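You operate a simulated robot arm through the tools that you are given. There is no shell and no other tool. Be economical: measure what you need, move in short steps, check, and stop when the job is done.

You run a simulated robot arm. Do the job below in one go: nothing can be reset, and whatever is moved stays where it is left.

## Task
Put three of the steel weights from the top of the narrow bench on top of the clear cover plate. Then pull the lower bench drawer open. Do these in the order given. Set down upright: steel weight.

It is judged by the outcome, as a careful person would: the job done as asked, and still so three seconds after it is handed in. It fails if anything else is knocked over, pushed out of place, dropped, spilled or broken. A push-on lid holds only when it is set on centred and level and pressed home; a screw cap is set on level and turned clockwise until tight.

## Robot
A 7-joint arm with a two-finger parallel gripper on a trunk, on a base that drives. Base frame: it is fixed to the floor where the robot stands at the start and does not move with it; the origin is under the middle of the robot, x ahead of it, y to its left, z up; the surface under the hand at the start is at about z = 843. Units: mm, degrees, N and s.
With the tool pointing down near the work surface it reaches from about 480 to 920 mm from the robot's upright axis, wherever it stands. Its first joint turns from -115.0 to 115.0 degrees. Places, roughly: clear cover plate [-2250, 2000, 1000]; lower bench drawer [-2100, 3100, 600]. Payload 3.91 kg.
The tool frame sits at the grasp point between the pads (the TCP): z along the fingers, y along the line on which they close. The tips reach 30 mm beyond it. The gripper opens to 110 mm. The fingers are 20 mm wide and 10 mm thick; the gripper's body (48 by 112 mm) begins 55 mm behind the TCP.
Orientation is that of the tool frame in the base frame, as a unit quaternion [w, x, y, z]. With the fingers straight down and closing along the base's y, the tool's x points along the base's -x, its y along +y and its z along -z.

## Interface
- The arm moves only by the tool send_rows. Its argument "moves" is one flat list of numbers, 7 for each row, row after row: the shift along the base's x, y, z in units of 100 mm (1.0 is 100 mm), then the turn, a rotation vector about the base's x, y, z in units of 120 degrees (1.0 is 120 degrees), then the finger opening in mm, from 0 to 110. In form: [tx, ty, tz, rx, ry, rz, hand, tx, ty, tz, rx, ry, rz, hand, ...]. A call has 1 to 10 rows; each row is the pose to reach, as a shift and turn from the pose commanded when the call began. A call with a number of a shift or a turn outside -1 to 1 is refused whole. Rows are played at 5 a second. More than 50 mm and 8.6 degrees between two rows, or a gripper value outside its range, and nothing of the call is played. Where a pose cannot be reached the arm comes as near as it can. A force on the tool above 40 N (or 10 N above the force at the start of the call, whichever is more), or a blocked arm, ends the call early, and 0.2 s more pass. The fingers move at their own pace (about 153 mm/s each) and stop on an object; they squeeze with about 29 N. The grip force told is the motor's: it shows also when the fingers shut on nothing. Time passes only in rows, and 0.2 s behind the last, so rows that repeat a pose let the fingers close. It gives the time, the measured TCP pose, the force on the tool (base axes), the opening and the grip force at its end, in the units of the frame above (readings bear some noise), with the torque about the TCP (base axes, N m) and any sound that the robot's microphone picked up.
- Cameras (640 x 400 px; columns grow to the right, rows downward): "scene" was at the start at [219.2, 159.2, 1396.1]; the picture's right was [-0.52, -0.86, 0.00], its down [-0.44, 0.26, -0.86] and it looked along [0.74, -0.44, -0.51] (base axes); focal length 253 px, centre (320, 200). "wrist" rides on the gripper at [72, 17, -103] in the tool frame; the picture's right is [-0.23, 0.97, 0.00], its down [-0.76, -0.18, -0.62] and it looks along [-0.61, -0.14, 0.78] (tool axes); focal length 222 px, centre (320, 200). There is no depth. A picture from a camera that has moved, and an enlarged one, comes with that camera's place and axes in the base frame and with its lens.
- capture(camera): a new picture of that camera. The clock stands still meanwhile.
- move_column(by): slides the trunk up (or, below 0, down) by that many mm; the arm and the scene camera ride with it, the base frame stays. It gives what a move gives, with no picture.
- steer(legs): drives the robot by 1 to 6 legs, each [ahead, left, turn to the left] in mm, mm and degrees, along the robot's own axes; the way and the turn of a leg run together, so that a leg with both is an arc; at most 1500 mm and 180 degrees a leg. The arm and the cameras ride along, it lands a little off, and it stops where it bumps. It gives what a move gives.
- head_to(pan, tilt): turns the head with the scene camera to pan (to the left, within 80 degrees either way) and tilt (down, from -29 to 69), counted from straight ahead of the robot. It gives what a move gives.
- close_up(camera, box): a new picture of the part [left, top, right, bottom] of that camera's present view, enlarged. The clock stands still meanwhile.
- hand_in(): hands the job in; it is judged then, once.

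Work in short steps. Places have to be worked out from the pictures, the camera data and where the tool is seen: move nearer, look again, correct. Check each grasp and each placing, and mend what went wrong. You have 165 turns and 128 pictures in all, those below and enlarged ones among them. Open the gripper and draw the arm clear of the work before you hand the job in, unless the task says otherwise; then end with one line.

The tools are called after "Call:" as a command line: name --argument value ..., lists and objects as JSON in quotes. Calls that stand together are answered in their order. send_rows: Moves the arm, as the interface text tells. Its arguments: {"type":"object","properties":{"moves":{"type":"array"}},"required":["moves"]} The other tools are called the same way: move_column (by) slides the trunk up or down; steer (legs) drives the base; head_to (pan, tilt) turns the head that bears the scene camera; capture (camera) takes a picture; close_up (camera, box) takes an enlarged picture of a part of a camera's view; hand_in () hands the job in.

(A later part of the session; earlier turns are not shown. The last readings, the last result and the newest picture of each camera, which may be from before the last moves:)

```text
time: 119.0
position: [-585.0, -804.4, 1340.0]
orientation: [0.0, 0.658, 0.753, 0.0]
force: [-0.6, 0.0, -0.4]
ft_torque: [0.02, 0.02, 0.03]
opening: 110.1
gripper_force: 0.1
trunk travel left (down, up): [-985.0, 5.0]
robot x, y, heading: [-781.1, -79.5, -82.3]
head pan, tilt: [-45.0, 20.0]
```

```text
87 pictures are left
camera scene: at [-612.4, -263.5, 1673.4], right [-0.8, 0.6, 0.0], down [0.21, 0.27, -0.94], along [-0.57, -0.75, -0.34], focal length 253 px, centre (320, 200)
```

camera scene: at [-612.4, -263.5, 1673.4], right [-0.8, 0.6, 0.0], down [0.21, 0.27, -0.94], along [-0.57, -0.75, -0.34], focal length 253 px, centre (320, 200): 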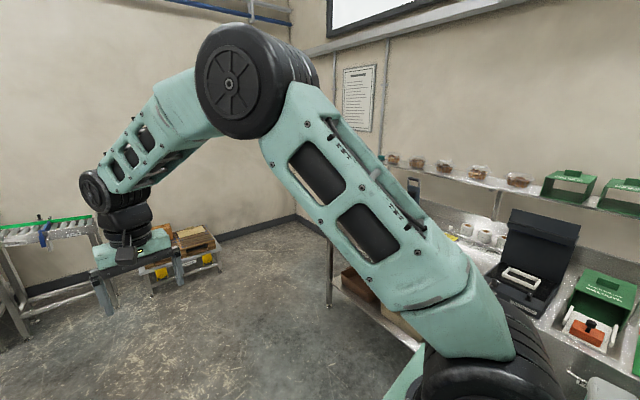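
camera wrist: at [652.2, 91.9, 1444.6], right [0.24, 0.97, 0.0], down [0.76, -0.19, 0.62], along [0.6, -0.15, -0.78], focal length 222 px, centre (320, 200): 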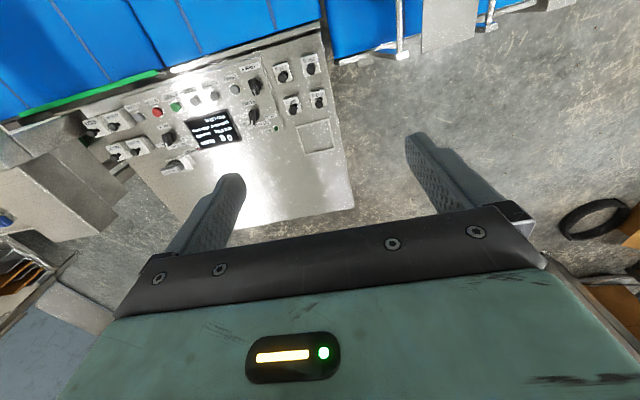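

No weights elsewhere: the start station is it. Driving back to it.

Call:
steer --legs '[[0, 0, 82], [760, 78, 0]]'

Call:
head_to --pan -5 --tilt 45

Call:
close_up --camera "scene" --box '[310, 170, 430, 275]'

```text
time: 126.7
position: [721.2, 107.8, 1340.6]
orientation: [0.0, -0.004, 1.0, 0.0]
force: [-0.2, 0.1, 0.7]
ft_torque: [0.01, -0.02, 0.01]
opening: 110.3
gripper_force: 0.1
trunk travel left (down, up): [-985.0, 5.0]
robot x, y, heading: [-25.5, 10.5, 0.7]
head pan, tilt: [-45.0, 20.0]
```

```text
time: 127.7
position: [721.7, 107.6, 1340.2]
orientation: [0.0, -0.004, 1.0, 0.0]
force: [0.1, 0.0, -0.1]
ft_torque: [0.01, 0.0, -0.01]
opening: 109.9
gripper_force: 0.0
trunk travel left (down, up): [-985.0, 5.0]
robot x, y, heading: [-25.2, 11.0, 0.5]
head pan, tilt: [-5.0, 45.0]
```

```text
3.81 times, centred on (370, 222) of scene
camera zoom: at [197.8, 209.4, 1634.8], right [-0.08, -1.0, 0.0], down [-0.7, 0.06, -0.71], along [0.71, -0.06, -0.71], focal length 964 px, centre (130, 114)
```

zoom: 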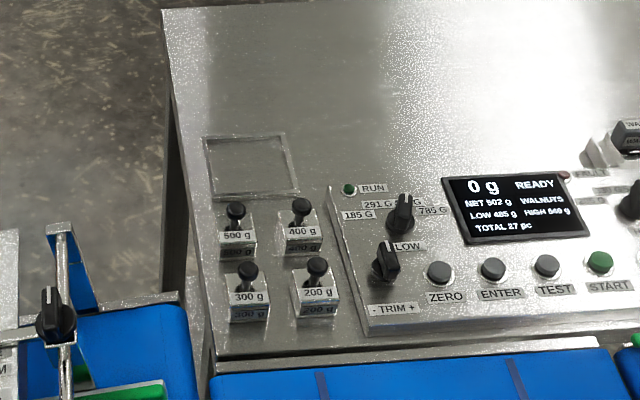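

The bench has weights 500/400/300/200 g in a square, roughly at x 711/780, y 60/-5. I zoom with the wrist camera for a second bearing.

Call:
close_up --camera "wrist" --box '[240, 30, 360, 105]'

```text
5.33 times, centred on (300, 68) of wrist
camera zoom: at [648.9, 122.2, 1444.6], right [0.22, 0.98, 0.0], down [0.76, -0.17, 0.62], along [0.61, -0.14, -0.78], focal length 1185 px, centre (427, 907)
```

zoom: 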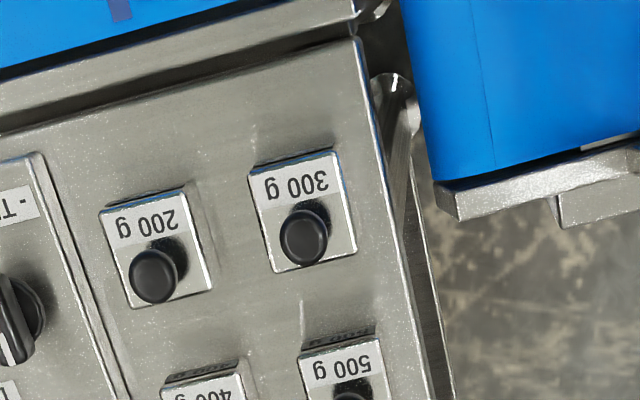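

The 300 g knob triangulates near (723,53,~897). I'll retract the hand slightly, lower the trunk and look from closer.

Call:
send_rows --moves '[-0.4, -0.2, 0, 0, 0, 0, 110, -0.8, -0.2, 0, 0, 0, 0, 110]'

Call:
move_column --by -260

Call:
capture --camera "wrist"

```text
time: 128.3
position: [642.6, 86.1, 1340.2]
orientation: [0.0, -0.005, 1.0, 0.0]
force: [0.1, 0.0, -0.9]
ft_torque: [0.03, 0.02, 0.01]
opening: 110.0
gripper_force: 0.2
trunk travel left (down, up): [-985.0, 5.0]
robot x, y, heading: [-24.3, 6.5, 0.5]
head pan, tilt: [-5.0, 45.0]
```

```text
time: 131.0
position: [643.4, 86.7, 1080.7]
orientation: [0.0, -0.004, 1.0, 0.0]
force: [-0.4, 0.2, -0.8]
ft_torque: [-0.03, 0.02, -0.01]
opening: 110.3
gripper_force: 0.1
trunk travel left (down, up): [-725.0, 265.0]
robot x, y, heading: [-21.4, 6.3, 0.5]
head pan, tilt: [-5.0, 45.0]
```

```text
84 pictures are left
camera wrist: at [570.4, 102.0, 1184.8], right [0.22, 0.98, 0.0], down [0.76, -0.17, 0.62], along [0.61, -0.14, -0.78], focal length 222 px, centre (320, 200)
```

wrist: 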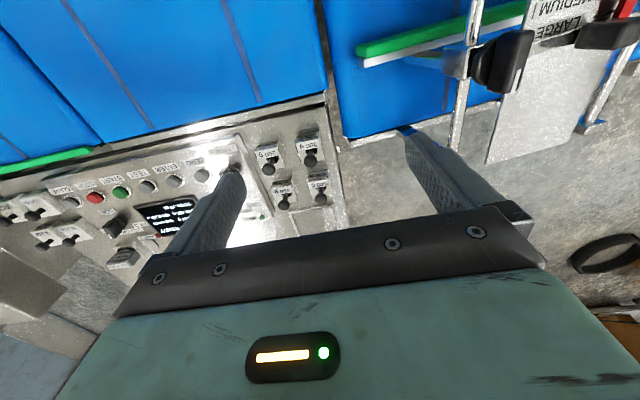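

Call:
close_up --camera "wrist" --box '[240, 110, 352, 215]'

Call:
close_up --camera "scene" --box '[200, 60, 420, 260]'

```text
3.81 times, centred on (296, 162) of wrist
camera zoom: at [570.4, 102.0, 1184.8], right [0.22, 0.98, 0.0], down [0.76, -0.17, 0.62], along [0.61, -0.14, -0.78], focal length 846 px, centre (411, 343)
```

zoom: 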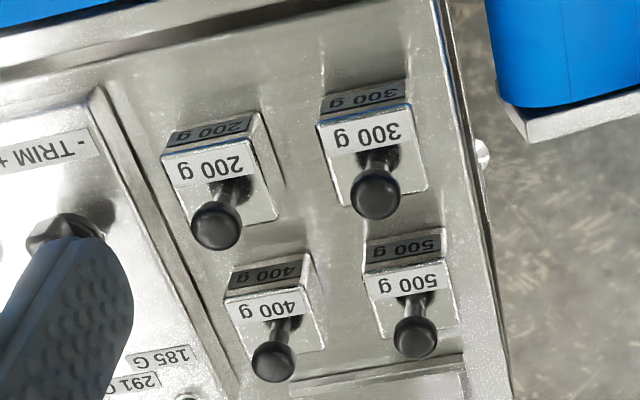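

```text
2.00 times, centred on (310, 160) of scene
camera zoom: at [197.7, 209.4, 1374.8], right [-0.08, -1.0, 0.0], down [-0.7, 0.06, -0.71], along [0.7, -0.06, -0.71], focal length 506 px, centre (340, 280)
```

zoom: 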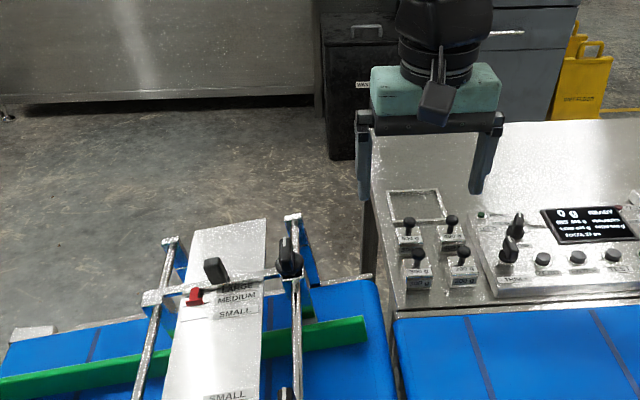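

Triangulated: 300 g weight knob at ≈(726,53,888), block ≈39 mm wide, top ≈862, bench ≈840; neighbours at y −13 and x 800. I'll move above the 300 g weight with a 58 mm opening and check.

Call:
send_rows --moves '[0.4, -0.17, 0, 0, 0, 0, 58, 0.83, -0.34, 0, 0, 0, 0, 58, 0.83, -0.34, -0.45, 0, 0, 0, 58, 0.83, -0.34, -0.9, 0, 0, 0, 58, 0.83, -0.34, -1.0, 0, 0, 0, 58]'

Call:
capture --camera "wrist"

Call:
close_up --camera "scene" --box '[340, 120, 440, 210]'

```text
time: 132.2
position: [727.7, 53.3, 981.8]
orientation: [0.0, -0.005, 1.0, 0.0]
force: [-0.9, 0.6, 0.2]
ft_torque: [0.03, 0.01, 0.0]
opening: 57.9
gripper_force: 0.1
trunk travel left (down, up): [-725.0, 265.0]
robot x, y, heading: [-24.3, 7.4, 0.6]
head pan, tilt: [-5.0, 45.0]
```

```text
81 pictures are left
camera wrist: at [654.3, 68.2, 1086.2], right [0.22, 0.98, 0.0], down [0.76, -0.17, 0.62], along [0.61, -0.14, -0.78], focal length 222 px, centre (320, 200)
```

wrist: 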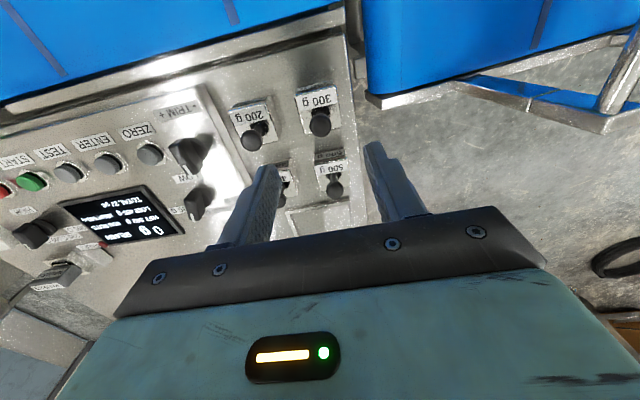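

```text
4.44 times, centred on (390, 165) of scene
camera zoom: at [197.6, 209.4, 1374.8], right [-0.08, -1.0, 0.0], down [-0.7, 0.06, -0.71], along [0.7, -0.06, -0.71], focal length 1125 px, centre (9, 356)
```

zoom: 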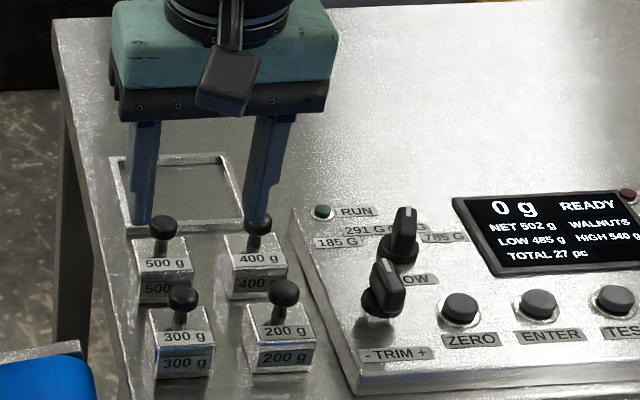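

Bearing agrees (725,53). Descending straight with the fingers astride the block.

Call:
send_rows --moves '[-0.01, 0, -0.4, 0, 0, 0, 58, -0.01, 0, -0.75, 0, 0, 0, 58, -0.01, 0, -0.9, 0, 0, 0, 58]'

Call:
close_up --camera "scene" --box '[340, 140, 420, 210]'

Call:
capture --camera "wrist"

```text
time: 133.0
position: [726.4, 51.1, 890.9]
orientation: [0.0, -0.004, 1.0, -0.001]
force: [0.0, 0.0, 0.2]
ft_torque: [0.02, -0.01, 0.0]
opening: 58.2
gripper_force: 0.1
trunk travel left (down, up): [-725.0, 265.0]
robot x, y, heading: [-22.0, 6.2, 0.6]
head pan, tilt: [-5.0, 45.0]
```

```text
5.71 times, centred on (380, 175) of scene
camera zoom: at [197.5, 209.4, 1374.8], right [-0.08, -1.0, 0.0], down [-0.7, 0.06, -0.71], along [0.7, -0.06, -0.71], focal length 1447 px, centre (-23, 343)
```

zoom: 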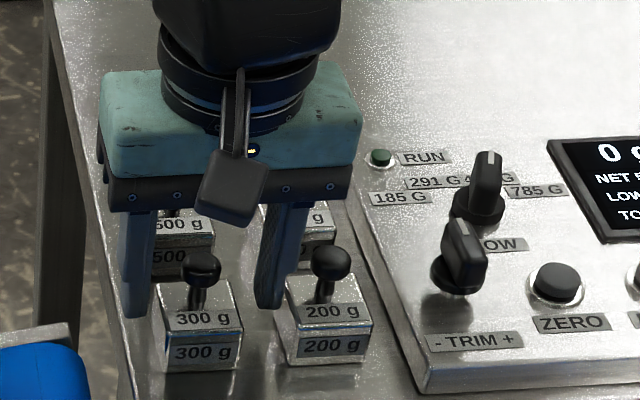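

```text
78 pictures are left
camera wrist: at [653.4, 67.0, 995.5], right [0.22, 0.98, 0.0], down [0.76, -0.17, 0.62], along [0.61, -0.14, -0.78], focal length 222 px, centre (320, 200)
```

wrist: 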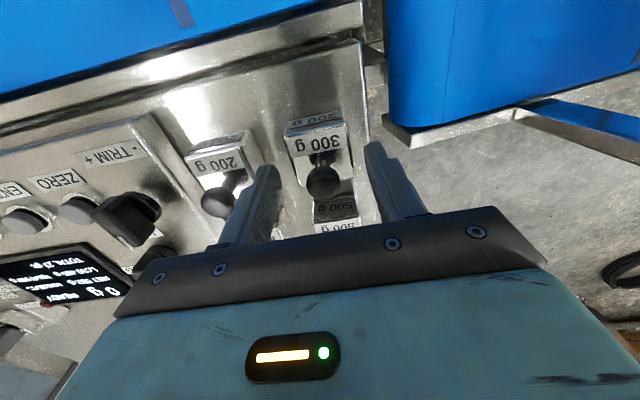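

Well aligned (knob within 3 mm of TCP). Lower to 876, shift 2 mm in y, and close.

Call:
send_rows --moves '[0, 0.02, -0.08, 0, 0, 0, 58, 0, 0.02, -0.15, 0, 0, 0, 58, 0, 0.02, -0.15, 0, 0, 0, 30, 0, 0.02, -0.15, 0, 0, 0, 30, 0, 0.02, -0.15, 0, 0, 0, 30]'

Call:
close_up --camera "scene" --box '[340, 140, 420, 210]'

```text
time: 134.2
position: [725.3, 54.5, 874.8]
orientation: [0.0, -0.004, 1.0, -0.001]
force: [0.6, 0.7, 0.6]
ft_torque: [0.04, 0.03, 0.0]
opening: 39.8
gripper_force: 29.0
trunk travel left (down, up): [-725.0, 265.0]
robot x, y, heading: [-26.7, 15.6, 0.4]
head pan, tilt: [-5.0, 45.0]
```

```text
5.71 times, centred on (380, 175) of scene
camera zoom: at [197.8, 209.4, 1374.8], right [-0.08, -1.0, 0.0], down [-0.7, 0.06, -0.71], along [0.7, -0.06, -0.71], focal length 1447 px, centre (-23, 343)
```

zoom: 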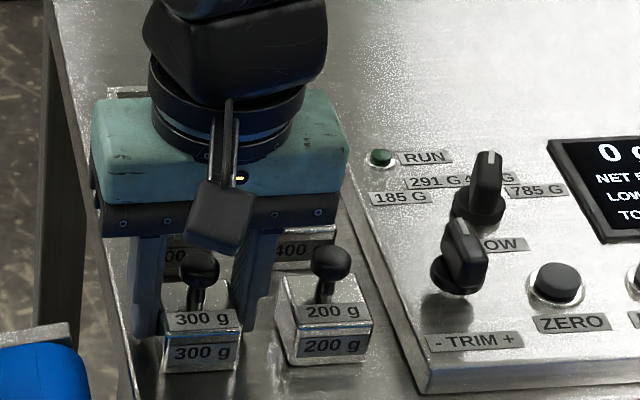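

Gripped: 39.8 mm, 29 N. Lift straight up.

Call:
send_rows --moves '[0, 0, 0.3, 0, 0, 0, 30, 0, 0, 0.6, 0, 0, 0, 30, 0, 0, 1.0, 0, 0, 0, 30]'

Call:
move_column --by 260

Call:
capture --camera "wrist"

```text
time: 135.0
position: [723.9, 55.0, 976.9]
orientation: [-0.001, -0.004, 1.0, 0.0]
force: [0.4, -0.6, -2.5]
ft_torque: [0.01, 0.01, 0.0]
opening: 39.6
gripper_force: 29.0
trunk travel left (down, up): [-725.0, 265.0]
robot x, y, heading: [-24.1, 11.2, 0.5]
head pan, tilt: [-5.0, 45.0]
```

```text
time: 137.7
position: [724.6, 55.4, 1234.6]
orientation: [0.0, -0.004, 1.0, 0.0]
force: [-0.2, -0.4, -3.0]
ft_torque: [0.03, 0.0, -0.01]
opening: 39.3
gripper_force: 29.1
trunk travel left (down, up): [-985.0, 5.0]
robot x, y, heading: [-24.0, 11.1, 0.5]
head pan, tilt: [-5.0, 45.0]
```

```text
76 pictures are left
camera wrist: at [651.4, 69.4, 1340.2], right [0.22, 0.98, 0.0], down [0.76, -0.17, 0.62], along [0.61, -0.14, -0.78], focal length 222 px, centre (320, 200)
```

wrist: 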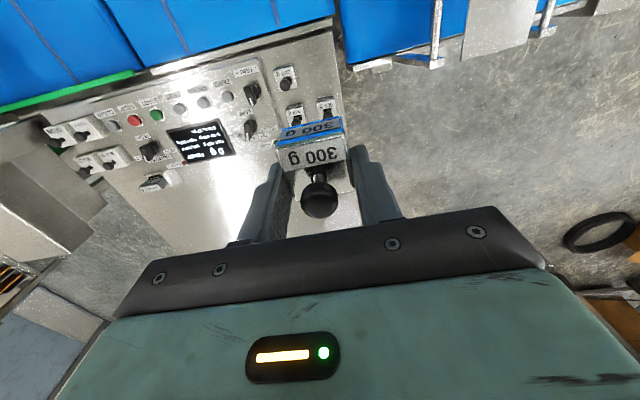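

Weight held well. From earlier views the plate knob is at ≈(-2306,2050,1032) and the plate spans about x −2425…−2215, y 1835…2090. Drive there with the load held high.

Call:
steer --legs '[[-700, 0, 0], [0, 0, 89.5], [1000, 0, 0], [950, 0, 0], [0, 0, 90], [600, 0, 0]]'

Call:
head_to --pan 0 --tilt 60

Call:
capture --camera "scene"

Call:
capture --camera "wrist"

```text
time: 161.5
position: [-2015.5, 1920.7, 1236.0]
orientation: [0.0, 1.0, -0.003, 0.0]
force: [-0.3, 1.0, -3.1]
ft_torque: [-0.01, 0.04, 0.02]
opening: 39.4
gripper_force: 29.0
trunk travel left (down, up): [-985.0, 5.0]
robot x, y, heading: [-1269.7, 1953.2, 179.7]
head pan, tilt: [-5.0, 45.0]
```

```text
time: 162.3
position: [-2016.5, 1920.8, 1236.3]
orientation: [0.0, 1.0, -0.004, 0.0]
force: [-0.1, 0.0, -3.4]
ft_torque: [0.01, 0.02, 0.01]
opening: 39.5
gripper_force: 29.3
trunk travel left (down, up): [-985.0, 5.0]
robot x, y, heading: [-1271.4, 1954.2, 179.7]
head pan, tilt: [0.0, 60.0]
```

```text
75 pictures are left
camera scene: at [-1478.7, 1752.7, 1615.3], right [0.01, 1.0, 0.0], down [0.87, -0.01, -0.5], along [-0.5, 0.0, -0.87], focal length 253 px, centre (320, 200)
```

scene: 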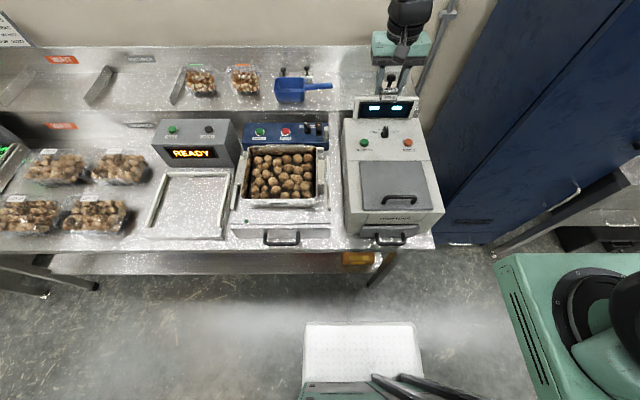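

```text
74 pictures are left
camera wrist: at [-1944.6, 1902.3, 1340.2], right [-0.23, -0.97, 0.0], down [-0.76, 0.18, 0.62], along [-0.61, 0.15, -0.78], focal length 222 px, centre (320, 200)
```

wrist: 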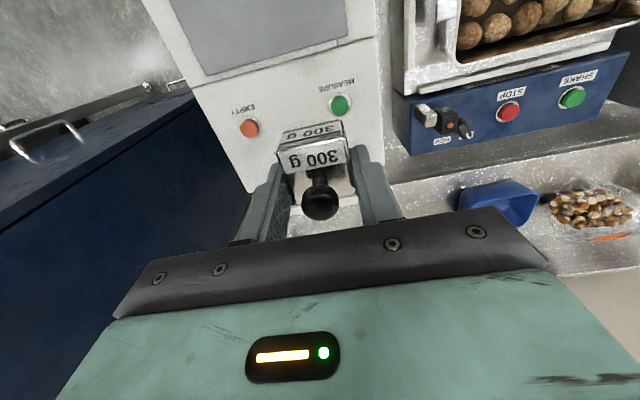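

Base front is ~300 mm ahead of the axis; counter edge at x≈−1738. I can advance ~130 mm more. Then extend the hand over the plate.

Call:
steer --legs '[[130, 0, 0]]'

Call:
capture --camera "wrist"

Call:
close_up --camera "wrist" --box '[230, 60, 470, 210]'

Call:
head_to --pan 0 --tilt 45

Call:
close_up --camera "scene" --box '[280, 60, 480, 185]'

```text
time: 163.6
position: [-2145.2, 1922.3, 1235.5]
orientation: [-0.001, 1.0, -0.004, 0.0]
force: [0.2, -0.8, -2.8]
ft_torque: [-0.02, 0.03, 0.02]
opening: 39.5
gripper_force: 28.9
trunk travel left (down, up): [-985.0, 5.0]
robot x, y, heading: [-1400.5, 1956.2, 179.4]
head pan, tilt: [0.0, 60.0]
```

```text
73 pictures are left
camera wrist: at [-2073.2, 1903.0, 1340.4], right [-0.23, -0.97, 0.0], down [-0.76, 0.18, 0.62], along [-0.61, 0.15, -0.78], focal length 222 px, centre (320, 200)
```

wrist: 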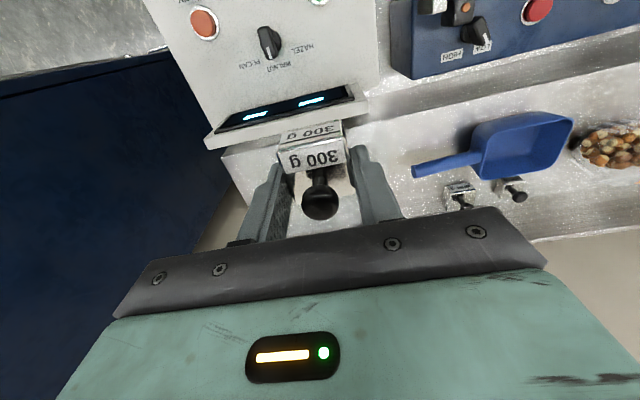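

```text
2.67 times, centred on (350, 135) of wrist
camera zoom: at [-2073.2, 1903.0, 1340.4], right [-0.23, -0.97, 0.0], down [-0.76, 0.18, 0.62], along [-0.61, 0.15, -0.78], focal length 592 px, centre (240, 373)
```

zoom: 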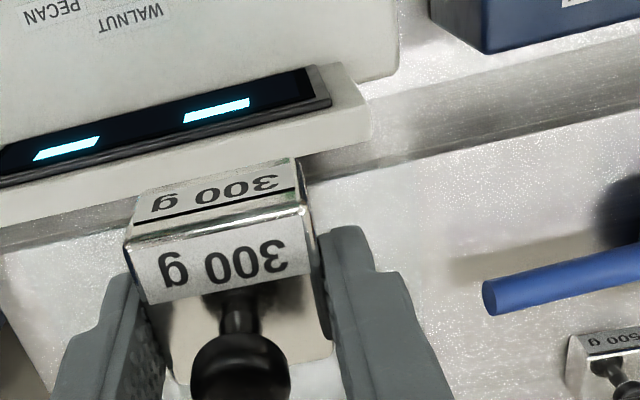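

```text
time: 164.3
position: [-2145.0, 1922.3, 1235.5]
orientation: [0.0, 1.0, -0.004, 0.0]
force: [-0.1, 0.3, -2.4]
ft_torque: [0.01, 0.01, -0.01]
opening: 39.5
gripper_force: 29.3
trunk travel left (down, up): [-985.0, 5.0]
robot x, y, heading: [-1400.6, 1960.5, 179.9]
head pan, tilt: [0.0, 45.0]
```

```text
3.20 times, centred on (380, 122) of scene
camera zoom: at [-1622.1, 1753.6, 1634.7], right [0.01, 1.0, 0.0], down [0.71, -0.01, -0.71], along [-0.71, 0.0, -0.71], focal length 810 px, centre (128, 448)
```

zoom: 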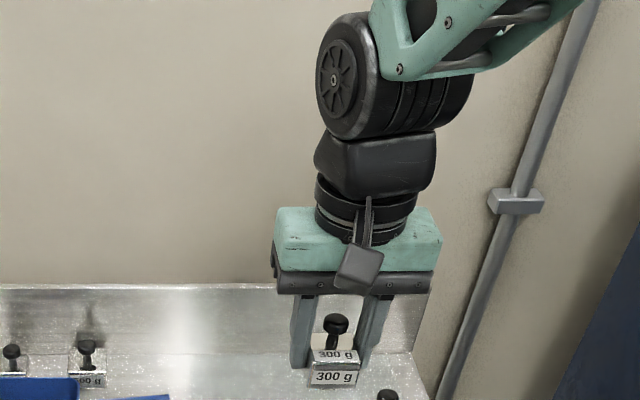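

Plate knob again at ≈(-2305,2045). I move the weight above spot A (-2305,1880), staying high.

Call:
send_rows --moves '[-0.4, -0.2, 0, 0, 0, 0, 30, -0.8, -0.42, 0, 0, 0, 0, 30]'

Call:
send_rows --moves '[-0.4, 0, 0, 0, 0, 0, 30, -0.8, 0, 0, 0, 0, 0, 30]'

Call:
close_up --camera "scene" --box '[300, 85, 460, 185]'

Call:
capture --camera "wrist"

```text
time: 164.9
position: [-2226.5, 1881.2, 1234.8]
orientation: [0.0, 1.0, -0.004, 0.002]
force: [0.0, 0.7, -2.8]
ft_torque: [-0.02, 0.04, -0.04]
opening: 39.5
gripper_force: 28.9
trunk travel left (down, up): [-985.0, 5.0]
robot x, y, heading: [-1397.0, 1956.6, 179.6]
head pan, tilt: [0.0, 45.0]
```

```text
time: 165.5
position: [-2305.0, 1883.1, 1234.3]
orientation: [-0.001, 1.0, -0.003, 0.002]
force: [0.7, 0.2, -1.9]
ft_torque: [-0.02, 0.04, 0.0]
opening: 39.8
gripper_force: 29.0
trunk travel left (down, up): [-985.0, 5.0]
robot x, y, heading: [-1395.4, 1957.5, 179.7]
head pan, tilt: [0.0, 45.0]
```

```text
4.00 times, centred on (380, 135) of scene
camera zoom: at [-1621.6, 1753.7, 1634.9], right [0.01, 1.0, 0.0], down [0.71, -0.01, -0.71], along [-0.71, 0.0, -0.71], focal length 1013 px, centre (80, 460)
```

zoom: 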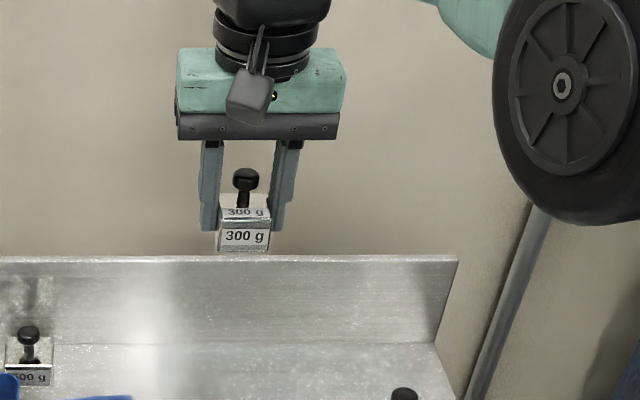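

```text
69 pictures are left
camera wrist: at [-2232.7, 1862.8, 1339.6], right [-0.23, -0.97, 0.0], down [-0.76, 0.18, 0.62], along [-0.6, 0.15, -0.78], focal length 222 px, centre (320, 200)
```

wrist: 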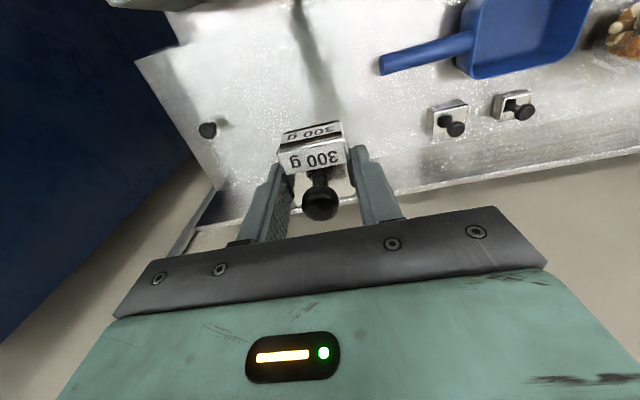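

Zoom to see plate edges now.

Call:
close_up --camera "wrist" --box '[130, 0, 450, 200]'

Call:
close_up --camera "scene" --box '[310, 150, 430, 225]'

```text
2.00 times, centred on (290, 100) of wrist
camera zoom: at [-2232.7, 1862.8, 1339.6], right [-0.23, -0.97, 0.0], down [-0.76, 0.18, 0.62], along [-0.6, 0.15, -0.78], focal length 444 px, centre (380, 400)
```

zoom: 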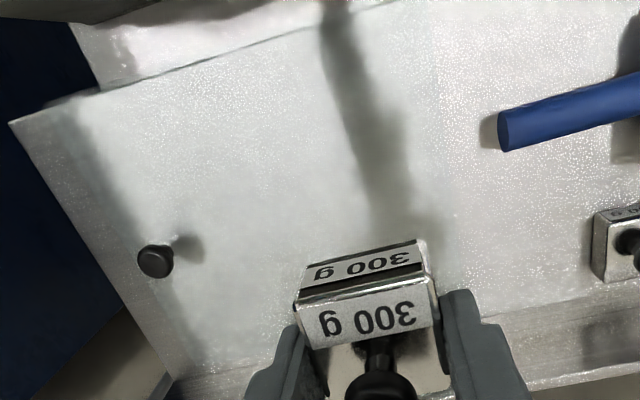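

```text
5.33 times, centred on (370, 188) of scene
camera zoom: at [-1621.6, 1753.7, 1634.9], right [0.01, 1.0, 0.0], down [0.71, -0.01, -0.71], along [-0.71, 0.0, -0.71], focal length 1350 px, centre (53, 267)
```

zoom: 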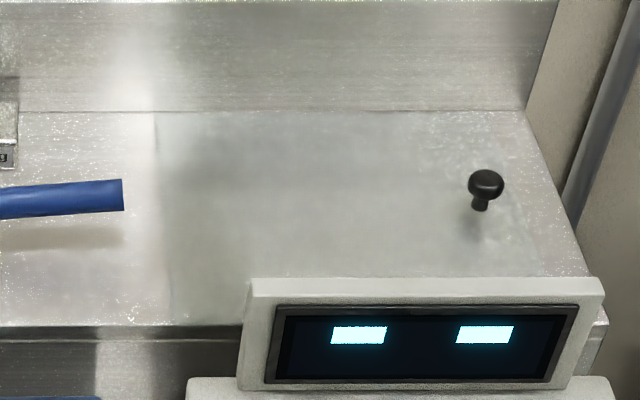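

Plate corners: x −2425…−2215, y 1830…2090, top ≈1000. Spot A is well inside. Descending to ~1050 TCP.

Call:
send_rows --moves '[0, 0, -0.4, 0, 0, 0, 30, 0, 0, -0.8, 0, 0, 0, 30, 0, 0, -1.0, 0, 0, 0, 30]'

Call:
send_rows --moves '[0, 0, -0.3, 0, 0, 0, 30, 0, 0, -0.6, 0, 0, 0, 30, 0, 0, -0.8, 0, 0, 0, 30]'

Call:
close_up --camera "scene" --box '[310, 130, 430, 205]'

```text
time: 166.3
position: [-2306.7, 1879.3, 1134.6]
orientation: [0.0, 1.0, -0.004, -0.001]
force: [0.3, -1.4, -3.4]
ft_torque: [0.0, -0.02, -0.02]
opening: 39.7
gripper_force: 28.5
trunk travel left (down, up): [-985.0, 5.0]
robot x, y, heading: [-1392.0, 1958.3, 179.6]
head pan, tilt: [0.0, 45.0]
```

```text
time: 167.1
position: [-2295.5, 1882.8, 1056.9]
orientation: [-0.001, 1.0, -0.003, 0.0]
force: [0.1, 0.1, -3.0]
ft_torque: [0.0, 0.04, -0.02]
opening: 39.4
gripper_force: 29.0
out of reach, approached as far as the arm can: row 2, 3
trunk travel left (down, up): [-985.0, 5.0]
robot x, y, heading: [-1395.8, 1957.4, 179.5]
head pan, tilt: [0.0, 45.0]
```

```text
5.33 times, centred on (370, 168) of scene
camera zoom: at [-1622.4, 1753.6, 1634.7], right [0.01, 1.0, 0.0], down [0.71, -0.01, -0.71], along [-0.71, 0.0, -0.71], focal length 1350 px, centre (53, 373)
```

zoom: 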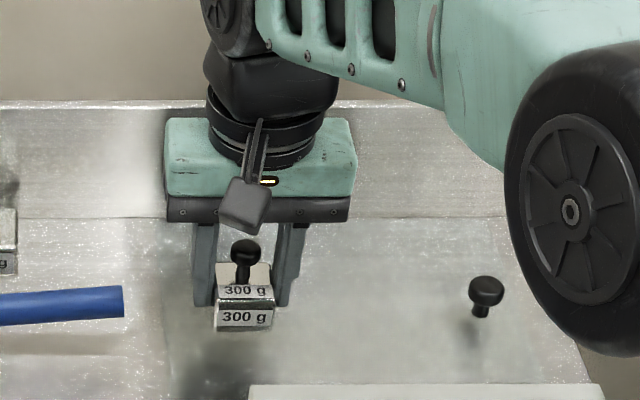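

Near the reach limit, so I'll use the trunk for the last bit. Lower 17 mm and check force.

Call:
move_column --by -17

Call:
close_up --camera "scene" --box '[330, 150, 400, 200]'

```text
time: 167.8
position: [-2294.6, 1883.4, 1040.3]
orientation: [0.0, 1.0, -0.003, 0.0]
force: [-0.8, 0.0, -2.4]
ft_torque: [0.0, 0.0, 0.02]
opening: 39.6
gripper_force: 29.4
trunk travel left (down, up): [-968.0, 22.0]
robot x, y, heading: [-1396.7, 1954.3, 179.5]
head pan, tilt: [0.0, 45.0]
```

```text
8.00 times, centred on (365, 175) of scene
camera zoom: at [-1622.2, 1753.6, 1617.7], right [0.01, 1.0, 0.0], down [0.71, -0.01, -0.71], along [-0.71, 0.01, -0.71], focal length 2025 px, centre (-40, 400)
```

zoom: 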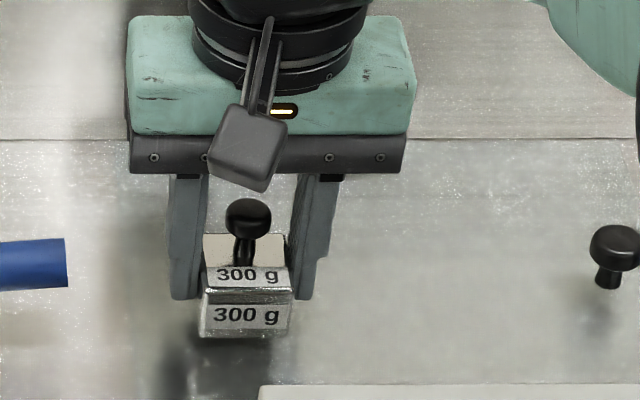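

The weight's bottom seems ~1004; lowering in 3 mm steps watching the force.

Call:
move_column --by -3

Call:
move_column --by -2

Call:
move_column --by -2

```text
time: 168.3
position: [-2295.5, 1882.7, 1037.8]
orientation: [0.0, 1.0, -0.004, 0.0]
force: [0.2, -0.5, -2.5]
ft_torque: [0.02, -0.03, 0.01]
opening: 39.5
gripper_force: 28.9
trunk travel left (down, up): [-965.0, 25.0]
robot x, y, heading: [-1397.4, 1954.9, 179.5]
head pan, tilt: [0.0, 45.0]
```

```text
time: 168.8
position: [-2296.0, 1882.4, 1036.4]
orientation: [0.0, 1.0, -0.003, 0.0]
force: [1.5, 0.4, 1.6]
ft_torque: [-0.04, -0.12, -0.04]
opening: 39.7
gripper_force: 29.1
trunk travel left (down, up): [-963.0, 27.0]
robot x, y, heading: [-1395.7, 1954.7, 179.7]
head pan, tilt: [0.0, 45.0]
```

```text
time: 169.3
position: [-2294.2, 1883.3, 1037.3]
orientation: [0.0, 1.0, -0.004, -0.002]
force: [2.7, 1.0, 16.1]
ft_torque: [0.05, -0.54, 0.02]
opening: 39.6
gripper_force: 29.2
trunk travel left (down, up): [-961.0, 29.0]
robot x, y, heading: [-1397.2, 1959.4, 179.7]
head pan, tilt: [0.0, 45.0]
```

Contact (16 N) at TCP ≈1037. Ease up 1 mm and release by opening slightly.

Call:
move_column --by 1.5

Call:
send_rows --moves '[0, 0, 0, 0, 0, 0, 46, 0, 0, 0, 0, 0, 0, 58, 0, 0, 0, 0, 0, 0, 58]'

Call:
move_column --by 28

Call:
send_rows --moves '[0, 0, 0.4, 0, 0, 0, 58, 0, 0, 0.8, 0, 0, 0, 58, 0, 0, 1.0, 0, 0, 0, 58]'

Call:
close_up --camera "scene" --box '[310, 130, 430, 205]'

```text
time: 169.8
position: [-2295.3, 1882.2, 1036.3]
orientation: [0.0, 1.0, -0.004, -0.001]
force: [-1.2, 0.6, 12.3]
ft_torque: [0.01, -0.28, 0.0]
opening: 39.4
gripper_force: 29.2
trunk travel left (down, up): [-962.0, 27.0]
robot x, y, heading: [-1401.0, 1954.5, 179.8]
head pan, tilt: [0.0, 45.0]
```

```text
time: 170.7
position: [-2294.2, 1882.4, 1034.5]
orientation: [0.0, 1.0, -0.004, 0.001]
force: [0.1, -0.5, -0.7]
ft_torque: [0.0, 0.02, 0.01]
opening: 57.9
gripper_force: 0.0
trunk travel left (down, up): [-962.0, 27.0]
robot x, y, heading: [-1399.4, 1956.4, 179.6]
head pan, tilt: [0.0, 45.0]
```

```text
time: 171.4
position: [-2293.5, 1883.5, 1063.6]
orientation: [0.0, 1.0, -0.003, 0.001]
force: [-0.1, 0.0, -0.5]
ft_torque: [-0.04, 0.02, 0.01]
opening: 57.9
gripper_force: 0.0
trunk travel left (down, up): [-990.0, 0.0]
robot x, y, heading: [-1394.4, 1953.7, 179.5]
head pan, tilt: [0.0, 45.0]
```

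```text
time: 172.2
position: [-2294.4, 1881.5, 1161.7]
orientation: [0.0, 1.0, -0.003, 0.0]
force: [0.4, -0.4, -0.2]
ft_torque: [-0.01, -0.01, 0.02]
opening: 58.2
gripper_force: 0.0
trunk travel left (down, up): [-990.0, 0.0]
robot x, y, heading: [-1397.4, 1956.9, 179.5]
head pan, tilt: [0.0, 45.0]
```

```text
5.33 times, centred on (370, 168) of scene
camera zoom: at [-1622.0, 1753.6, 1639.7], right [0.01, 1.0, 0.0], down [0.71, -0.01, -0.71], along [-0.71, 0.01, -0.71], focal length 1350 px, centre (53, 373)
```

zoom: 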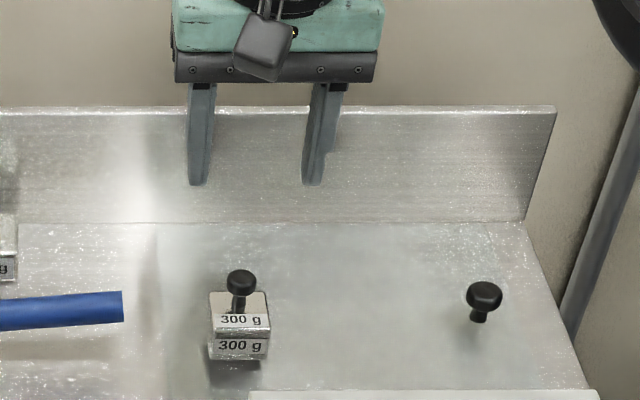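

First weight stands upright on the plate. Retract and raise the hand, then drive back for the second.

Call:
send_rows --moves '[0.4, 0.1, 0.2, 0, 0, 0, 58, 0.8, 0.2, 0.5, 0, 0, 0, 58, 1.0, 0.4, 0.75, 0, 0, 0, 58]'

Call:
send_rows --moves '[0.45, 0, 0, 0, 0, 0, 58]'

Call:
steer --legs '[[-680, 0, 0], [0, 0, -90], [-1000, 0, 0], [-950, 0, 0], [0, 0, -89.5], [690, 0, 0]]'

Call:
close_up --camera "wrist" --box '[240, 30, 360, 105]'

```text
refused: row 2 steps farther than a row can; nothing moved
```

```text
time: 172.6
position: [-2250.2, 1882.4, 1162.7]
orientation: [0.0, 1.0, -0.003, 0.001]
force: [-0.7, 0.1, -0.3]
ft_torque: [-0.04, -0.04, 0.02]
opening: 57.8
gripper_force: 0.1
trunk travel left (down, up): [-990.0, 0.0]
robot x, y, heading: [-1395.7, 1957.3, 179.9]
head pan, tilt: [0.0, 45.0]
```

```text
time: 196.7
position: [829.3, 90.6, 1161.8]
orientation: [0.0, -0.002, 1.0, 0.0]
force: [0.0, 0.2, -0.2]
ft_torque: [0.0, 0.0, 0.01]
opening: 57.9
gripper_force: 0.0
trunk travel left (down, up): [-990.0, 0.0]
robot x, y, heading: [-18.2, 7.2, 0.3]
head pan, tilt: [0.0, 45.0]
```

```text
5.33 times, centred on (300, 68) of wrist
camera zoom: at [757.3, 105.9, 1267.0], right [0.22, 0.97, 0.0], down [0.76, -0.17, 0.62], along [0.61, -0.14, -0.78], focal length 1185 px, centre (427, 907)
```

zoom: 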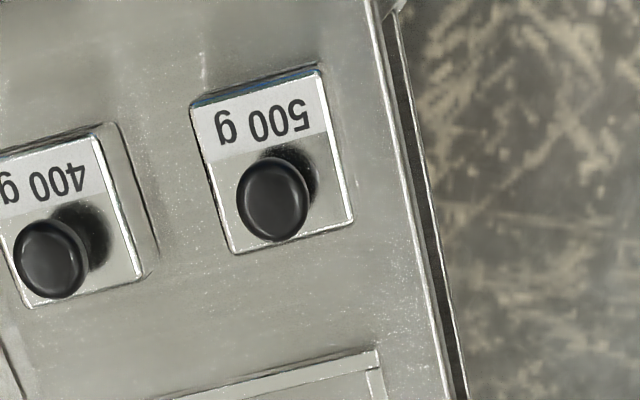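

500 g knob resolves to (799,54), matching before. Shift over it and lower the trunk to 180 mm down.

Call:
send_rows --moves '[-0.3, -0.37, 0, 0, 0, 0, 58]'

Call:
move_column --by -190

Call:
capture --camera "wrist"

```text
time: 197.1
position: [801.7, 55.8, 1160.7]
orientation: [-0.001, -0.002, 1.0, 0.0]
force: [-0.3, -0.2, -0.2]
ft_torque: [-0.06, -0.02, -0.04]
opening: 58.1
gripper_force: 0.2
trunk travel left (down, up): [-990.0, 0.0]
robot x, y, heading: [-21.2, 10.0, 0.0]
head pan, tilt: [0.0, 45.0]
```

```text
time: 199.2
position: [801.8, 54.9, 971.4]
orientation: [0.0, -0.002, 1.0, 0.0]
force: [0.2, 0.0, -0.2]
ft_torque: [0.0, 0.0, 0.03]
opening: 58.0
gripper_force: 0.0
trunk travel left (down, up): [-800.0, 190.0]
robot x, y, heading: [-21.4, 7.8, 0.3]
head pan, tilt: [0.0, 45.0]
```

```text
62 pictures are left
camera wrist: at [728.6, 69.8, 1076.2], right [0.22, 0.97, 0.0], down [0.76, -0.17, 0.62], along [0.61, -0.14, -0.78], focal length 222 px, centre (320, 200)
```

wrist: 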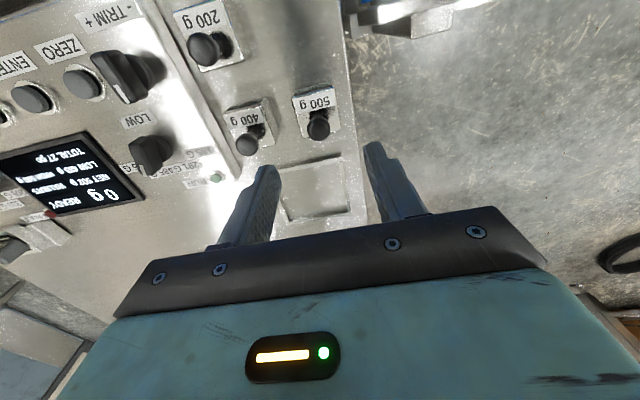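

Centred within 3 mm. Descend to 876 and close.

Call:
send_rows --moves '[-0.02, -0.02, -0.4, 0, 0, 0, 58, -0.02, -0.02, -0.75, 0, 0, 0, 58, -0.02, -0.02, -0.95, 0, 0, 0, 58, -0.02, -0.02, -0.95, 0, 0, 0, 30, -0.02, -0.02, -0.95, 0, 0, 0, 30, -0.02, -0.02, -0.95, 0, 0, 0, 30]'

Call:
capture --camera "wrist"

```text
time: 200.6
position: [800.1, 53.1, 875.9]
orientation: [0.0, -0.001, 1.0, 0.0]
force: [-0.2, 0.8, 0.2]
ft_torque: [0.13, 0.02, -0.04]
opening: 39.6
gripper_force: 28.9
trunk travel left (down, up): [-800.0, 190.0]
robot x, y, heading: [-21.0, 5.1, 0.2]
head pan, tilt: [0.0, 45.0]
```

```text
61 pictures are left
camera wrist: at [726.9, 68.5, 981.2], right [0.22, 0.97, 0.0], down [0.76, -0.17, 0.62], along [0.61, -0.14, -0.78], focal length 222 px, centre (320, 200)
```

wrist: 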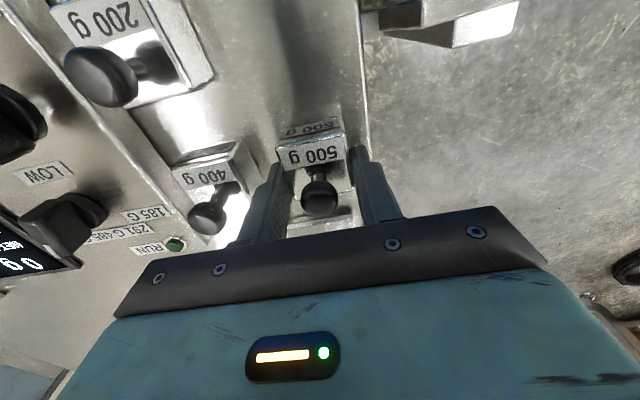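

Held. Lift, raise the trunk, retract a bit and drive to the plate.

Call:
send_rows --moves '[0, 0, 0.4, 0, 0, 0, 30, 0, 0, 0.8, 0, 0, 0, 30, -0.2, 0, 1.0, 0, 0, 0, 30, -0.6, 0, 1.0, 0, 0, 0, 30]'

Call:
move_column --by 190

Call:
send_rows --moves '[0, 0, 0.4, 0, 0, 0, 30, 0, 0, 0.6, 0, 0, 0, 30]'

Call:
steer --legs '[[-700, 0, 0], [0, 0, 89.7], [1000, 0, 0], [950, 0, 0], [0, 0, 90], [715, 0, 0]]'

Call:
close_up --camera "scene" --box '[310, 130, 430, 205]'

```text
time: 201.6
position: [740.4, 52.8, 976.5]
orientation: [-0.001, -0.003, 1.0, -0.001]
force: [-0.2, -0.3, -4.8]
ft_torque: [0.03, 0.0, 0.02]
opening: 39.6
gripper_force: 29.2
trunk travel left (down, up): [-800.0, 190.0]
robot x, y, heading: [-21.0, 7.5, 0.1]
head pan, tilt: [0.0, 45.0]
```

```text
time: 203.7
position: [740.9, 52.0, 1166.6]
orientation: [0.001, -0.002, 1.0, 0.0]
force: [-0.6, -0.2, -4.5]
ft_torque: [-0.01, -0.03, -0.03]
opening: 39.8
gripper_force: 28.0
trunk travel left (down, up): [-990.0, 0.0]
robot x, y, heading: [-23.2, 7.0, 0.3]
head pan, tilt: [0.0, 45.0]
```

```text
time: 204.3
position: [741.1, 50.8, 1224.5]
orientation: [-0.001, -0.002, 1.0, 0.0]
force: [0.7, 0.4, -4.8]
ft_torque: [-0.01, -0.05, 0.0]
opening: 39.5
gripper_force: 28.7
trunk travel left (down, up): [-990.0, 0.0]
robot x, y, heading: [-19.4, 9.1, 0.1]
head pan, tilt: [0.0, 45.0]
```

```text
time: 228.6
position: [-2198.5, 1927.3, 1225.3]
orientation: [0.0, 1.0, -0.005, 0.0]
force: [0.4, 0.7, -4.7]
ft_torque: [-0.02, 0.01, 0.02]
opening: 39.8
gripper_force: 28.9
trunk travel left (down, up): [-990.0, 0.0]
robot x, y, heading: [-1431.3, 1959.5, 179.4]
head pan, tilt: [0.0, 45.0]
```

```text
5.33 times, centred on (370, 168) of scene
camera zoom: at [-1660.5, 1757.5, 1639.7], right [0.01, 1.0, 0.0], down [0.71, -0.01, -0.71], along [-0.71, 0.01, -0.71], focal length 1350 px, centre (53, 373)
```

zoom: 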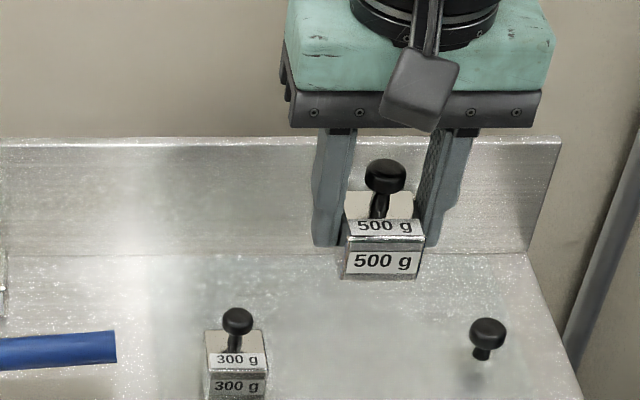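

Standing at (-1431,1959). Next spot C = (-2300,1965), 83 mm right of the first. Move above and descend partway.

Call:
send_rows --moves '[-0.4, 0.2, 0, 0, 0, 0, 30, -0.8, 0.38, 0, 0, 0, 0, 30, -1.0, 0.38, 0, 0, 0, 0, 30, -1.0, 0.38, -0.4, 0, 0, 0, 30, -1.0, 0.38, -0.8, 0, 0, 0, 30, -1.0, 0.38, -1.0, 0, 0, 0, 30]'

Call:
send_rows --moves '[0, 0, -0.3, 0, 0, 0, 30, 0, 0, -0.6, 0, 0, 0, 30, 0, 0, -0.72, 0, 0, 0, 30]'

Call:
close_up --camera "scene" --box '[310, 140, 430, 215]'

```text
time: 229.9
position: [-2297.8, 1964.3, 1124.5]
orientation: [0.001, 1.0, -0.005, -0.001]
force: [0.7, 0.2, -4.4]
ft_torque: [0.04, 0.03, 0.01]
opening: 39.6
gripper_force: 29.1
trunk travel left (down, up): [-990.0, 0.0]
robot x, y, heading: [-1434.9, 1963.6, 179.6]
head pan, tilt: [0.0, 45.0]
```

```text
time: 230.8
position: [-2297.0, 1965.0, 1052.7]
orientation: [0.0, 1.0, -0.006, 0.0]
force: [-0.1, 0.4, -5.3]
ft_torque: [-0.02, 0.0, 0.05]
opening: 39.6
gripper_force: 28.5
trunk travel left (down, up): [-990.0, 0.0]
robot x, y, heading: [-1434.5, 1957.1, 179.3]
head pan, tilt: [0.0, 45.0]
```

```text
5.33 times, centred on (370, 178) of scene
camera zoom: at [-1660.8, 1757.6, 1639.7], right [0.01, 1.0, 0.0], down [0.71, -0.01, -0.71], along [-0.71, 0.01, -0.71], focal length 1350 px, centre (53, 320)
```

zoom: 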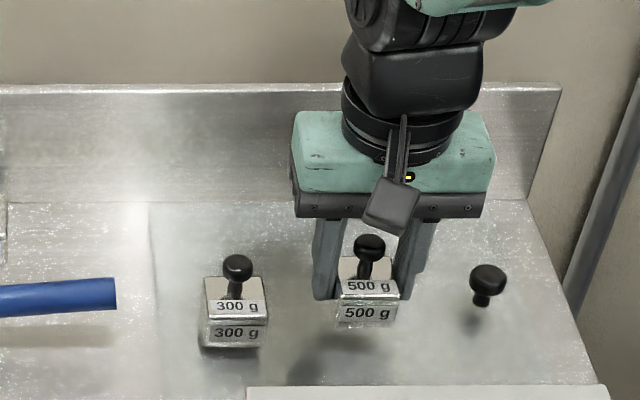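

Clear on both sides. Lower with the trunk to contact near TCP 1037.

Call:
move_column --by -14

Call:
move_column --by -2

Call:
move_column --by -1

```text
time: 231.4
position: [-2296.9, 1965.8, 1039.2]
orientation: [0.001, 1.0, -0.006, 0.0]
force: [-0.1, -0.3, -4.7]
ft_torque: [0.02, -0.02, 0.03]
opening: 39.6
gripper_force: 29.0
trunk travel left (down, up): [-976.0, 14.0]
robot x, y, heading: [-1433.9, 1957.1, 179.4]
head pan, tilt: [0.0, 45.0]
```

```text
time: 231.9
position: [-2297.6, 1965.1, 1036.9]
orientation: [0.0, 1.0, -0.006, -0.001]
force: [0.3, 0.0, -4.8]
ft_torque: [0.02, 0.04, -0.02]
opening: 39.5
gripper_force: 29.2
trunk travel left (down, up): [-974.0, 16.0]
robot x, y, heading: [-1432.9, 1960.3, 179.4]
head pan, tilt: [0.0, 45.0]
```

```text
time: 232.4
position: [-2297.3, 1964.9, 1037.2]
orientation: [0.0, 1.0, -0.006, 0.0]
force: [1.9, 0.5, 2.5]
ft_torque: [0.0, -0.23, 0.03]
opening: 39.7
gripper_force: 28.6
trunk travel left (down, up): [-973.0, 17.0]
robot x, y, heading: [-1436.1, 1961.1, 179.6]
head pan, tilt: [0.0, 45.0]
```

Contact felt. Release, rise and check.

Call:
send_rows --moves '[0, 0, 0, 0, 0, 0, 46, 0, 0, 0, 0, 0, 0, 58, 0, 0, 0, 0, 0, 0, 58, 0, 0, 0.4, 0, 0, 0, 58, 0, 0, 0.8, 0, 0, 0, 58, 0, 0, 1.0, 0, 0, 0, 58]'

Call:
close_up --camera "scene" --box '[310, 140, 430, 215]'

```text
time: 233.8
position: [-2295.9, 1964.0, 1135.1]
orientation: [0.0, 1.0, -0.005, -0.001]
force: [-0.2, -0.4, 0.1]
ft_torque: [-0.01, 0.01, 0.02]
opening: 57.9
gripper_force: 0.0
trunk travel left (down, up): [-973.0, 17.0]
robot x, y, heading: [-1435.6, 1959.1, 179.6]
head pan, tilt: [0.0, 45.0]
```

```text
5.33 times, centred on (370, 178) of scene
camera zoom: at [-1660.3, 1757.5, 1622.7], right [0.01, 1.0, 0.0], down [0.71, -0.01, -0.71], along [-0.71, 0.01, -0.71], focal length 1350 px, centre (53, 320)
```

zoom: 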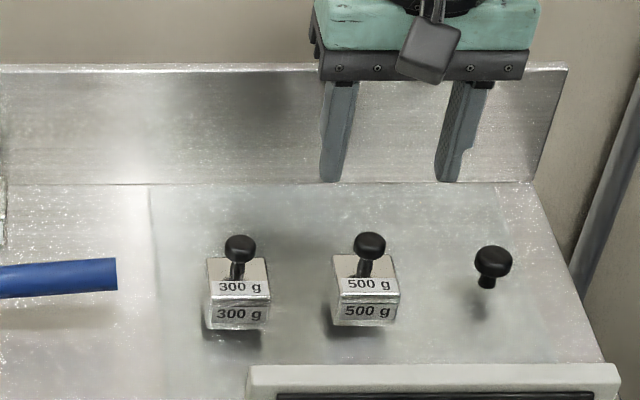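

Two standing. Retract, raise and drive back for the third (400 g).

Call:
send_rows --moves '[0.0, 0, 0.4, 0, 0, 0, 58, 0.4, 0, 0.6, 0, 0, 0, 58, 0.75, -0.15, 0.8, 0, 0, 0, 58, 1.0, -0.3, 0.8, 0, 0, 0, 58]'

Call:
steer --legs '[[-715, 0, 0], [0, 0, -90], [-1000, 0, 0], [-950, 0, 0], [0, 0, -89.5], [690, 0, 0]]'

Call:
close_up --camera "wrist" --box '[220, 30, 380, 130]'

```text
time: 234.8
position: [-2196.1, 1933.1, 1216.3]
orientation: [0.0, 1.0, -0.006, -0.001]
force: [-0.3, 1.1, 0.3]
ft_torque: [0.01, 0.02, -0.02]
opening: 57.8
gripper_force: 0.0
trunk travel left (down, up): [-973.0, 17.0]
robot x, y, heading: [-1431.2, 1959.7, 179.6]
head pan, tilt: [0.0, 45.0]
```

```text
time: 259.1
position: [709.7, -12.2, 1216.4]
orientation: [0.0, 0.016, 1.0, 0.0]
force: [-0.2, 0.9, 0.6]
ft_torque: [0.0, -0.01, 0.0]
opening: 58.3
gripper_force: 0.1
trunk travel left (down, up): [-973.0, 17.0]
robot x, y, heading: [-53.8, -24.5, -1.7]
head pan, tilt: [0.0, 45.0]
```

```text
4.00 times, centred on (300, 80) of wrist
camera zoom: at [637.7, 5.2, 1321.0], right [0.26, 0.97, 0.0], down [0.76, -0.2, 0.62], along [0.6, -0.16, -0.78], focal length 888 px, centre (400, 680)
```

zoom: 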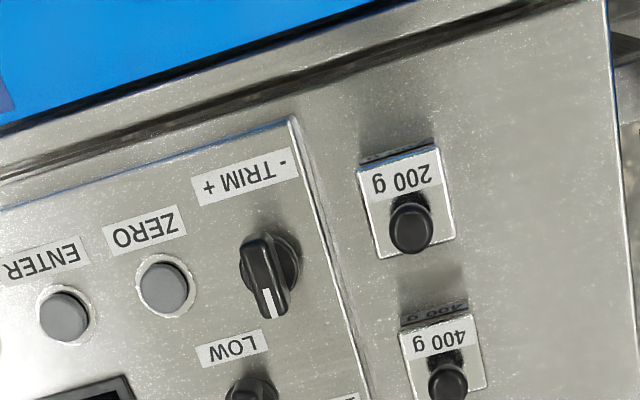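

200 g sits at (727,-12), with ≈25 mm free to the panel. I'll take it: square the tool (+1.7°), centre, lower the trunk.

Call:
send_rows --moves '[0.17, 0, 0, 0, 0, 0.014, 52]'

Call:
move_column --by -245

Call:
capture --camera "wrist"

```text
time: 259.5
position: [727.3, -12.6, 1216.3]
orientation: [0.001, 0.001, 1.0, 0.0]
force: [-0.3, 0.2, 0.1]
ft_torque: [0.02, -0.04, 0.0]
opening: 52.1
gripper_force: 0.0
trunk travel left (down, up): [-973.0, 17.0]
robot x, y, heading: [-51.8, -20.5, -1.6]
head pan, tilt: [0.0, 45.0]
```

```text
time: 262.1
position: [727.6, -13.1, 972.6]
orientation: [0.0, 0.001, 1.0, 0.0]
force: [0.4, -0.5, 0.4]
ft_torque: [-0.01, 0.01, 0.03]
opening: 52.0
gripper_force: 0.0
trunk travel left (down, up): [-728.0, 262.0]
robot x, y, heading: [-54.9, -21.9, -1.9]
head pan, tilt: [0.0, 45.0]
```

```text
56 pictures are left
camera wrist: at [653.9, 2.9, 1076.1], right [0.23, 0.97, 0.0], down [0.76, -0.18, 0.62], along [0.61, -0.14, -0.78], focal length 222 px, centre (320, 200)
```

wrist: 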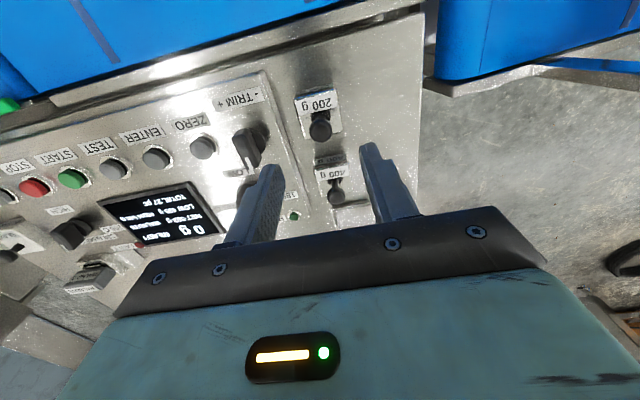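

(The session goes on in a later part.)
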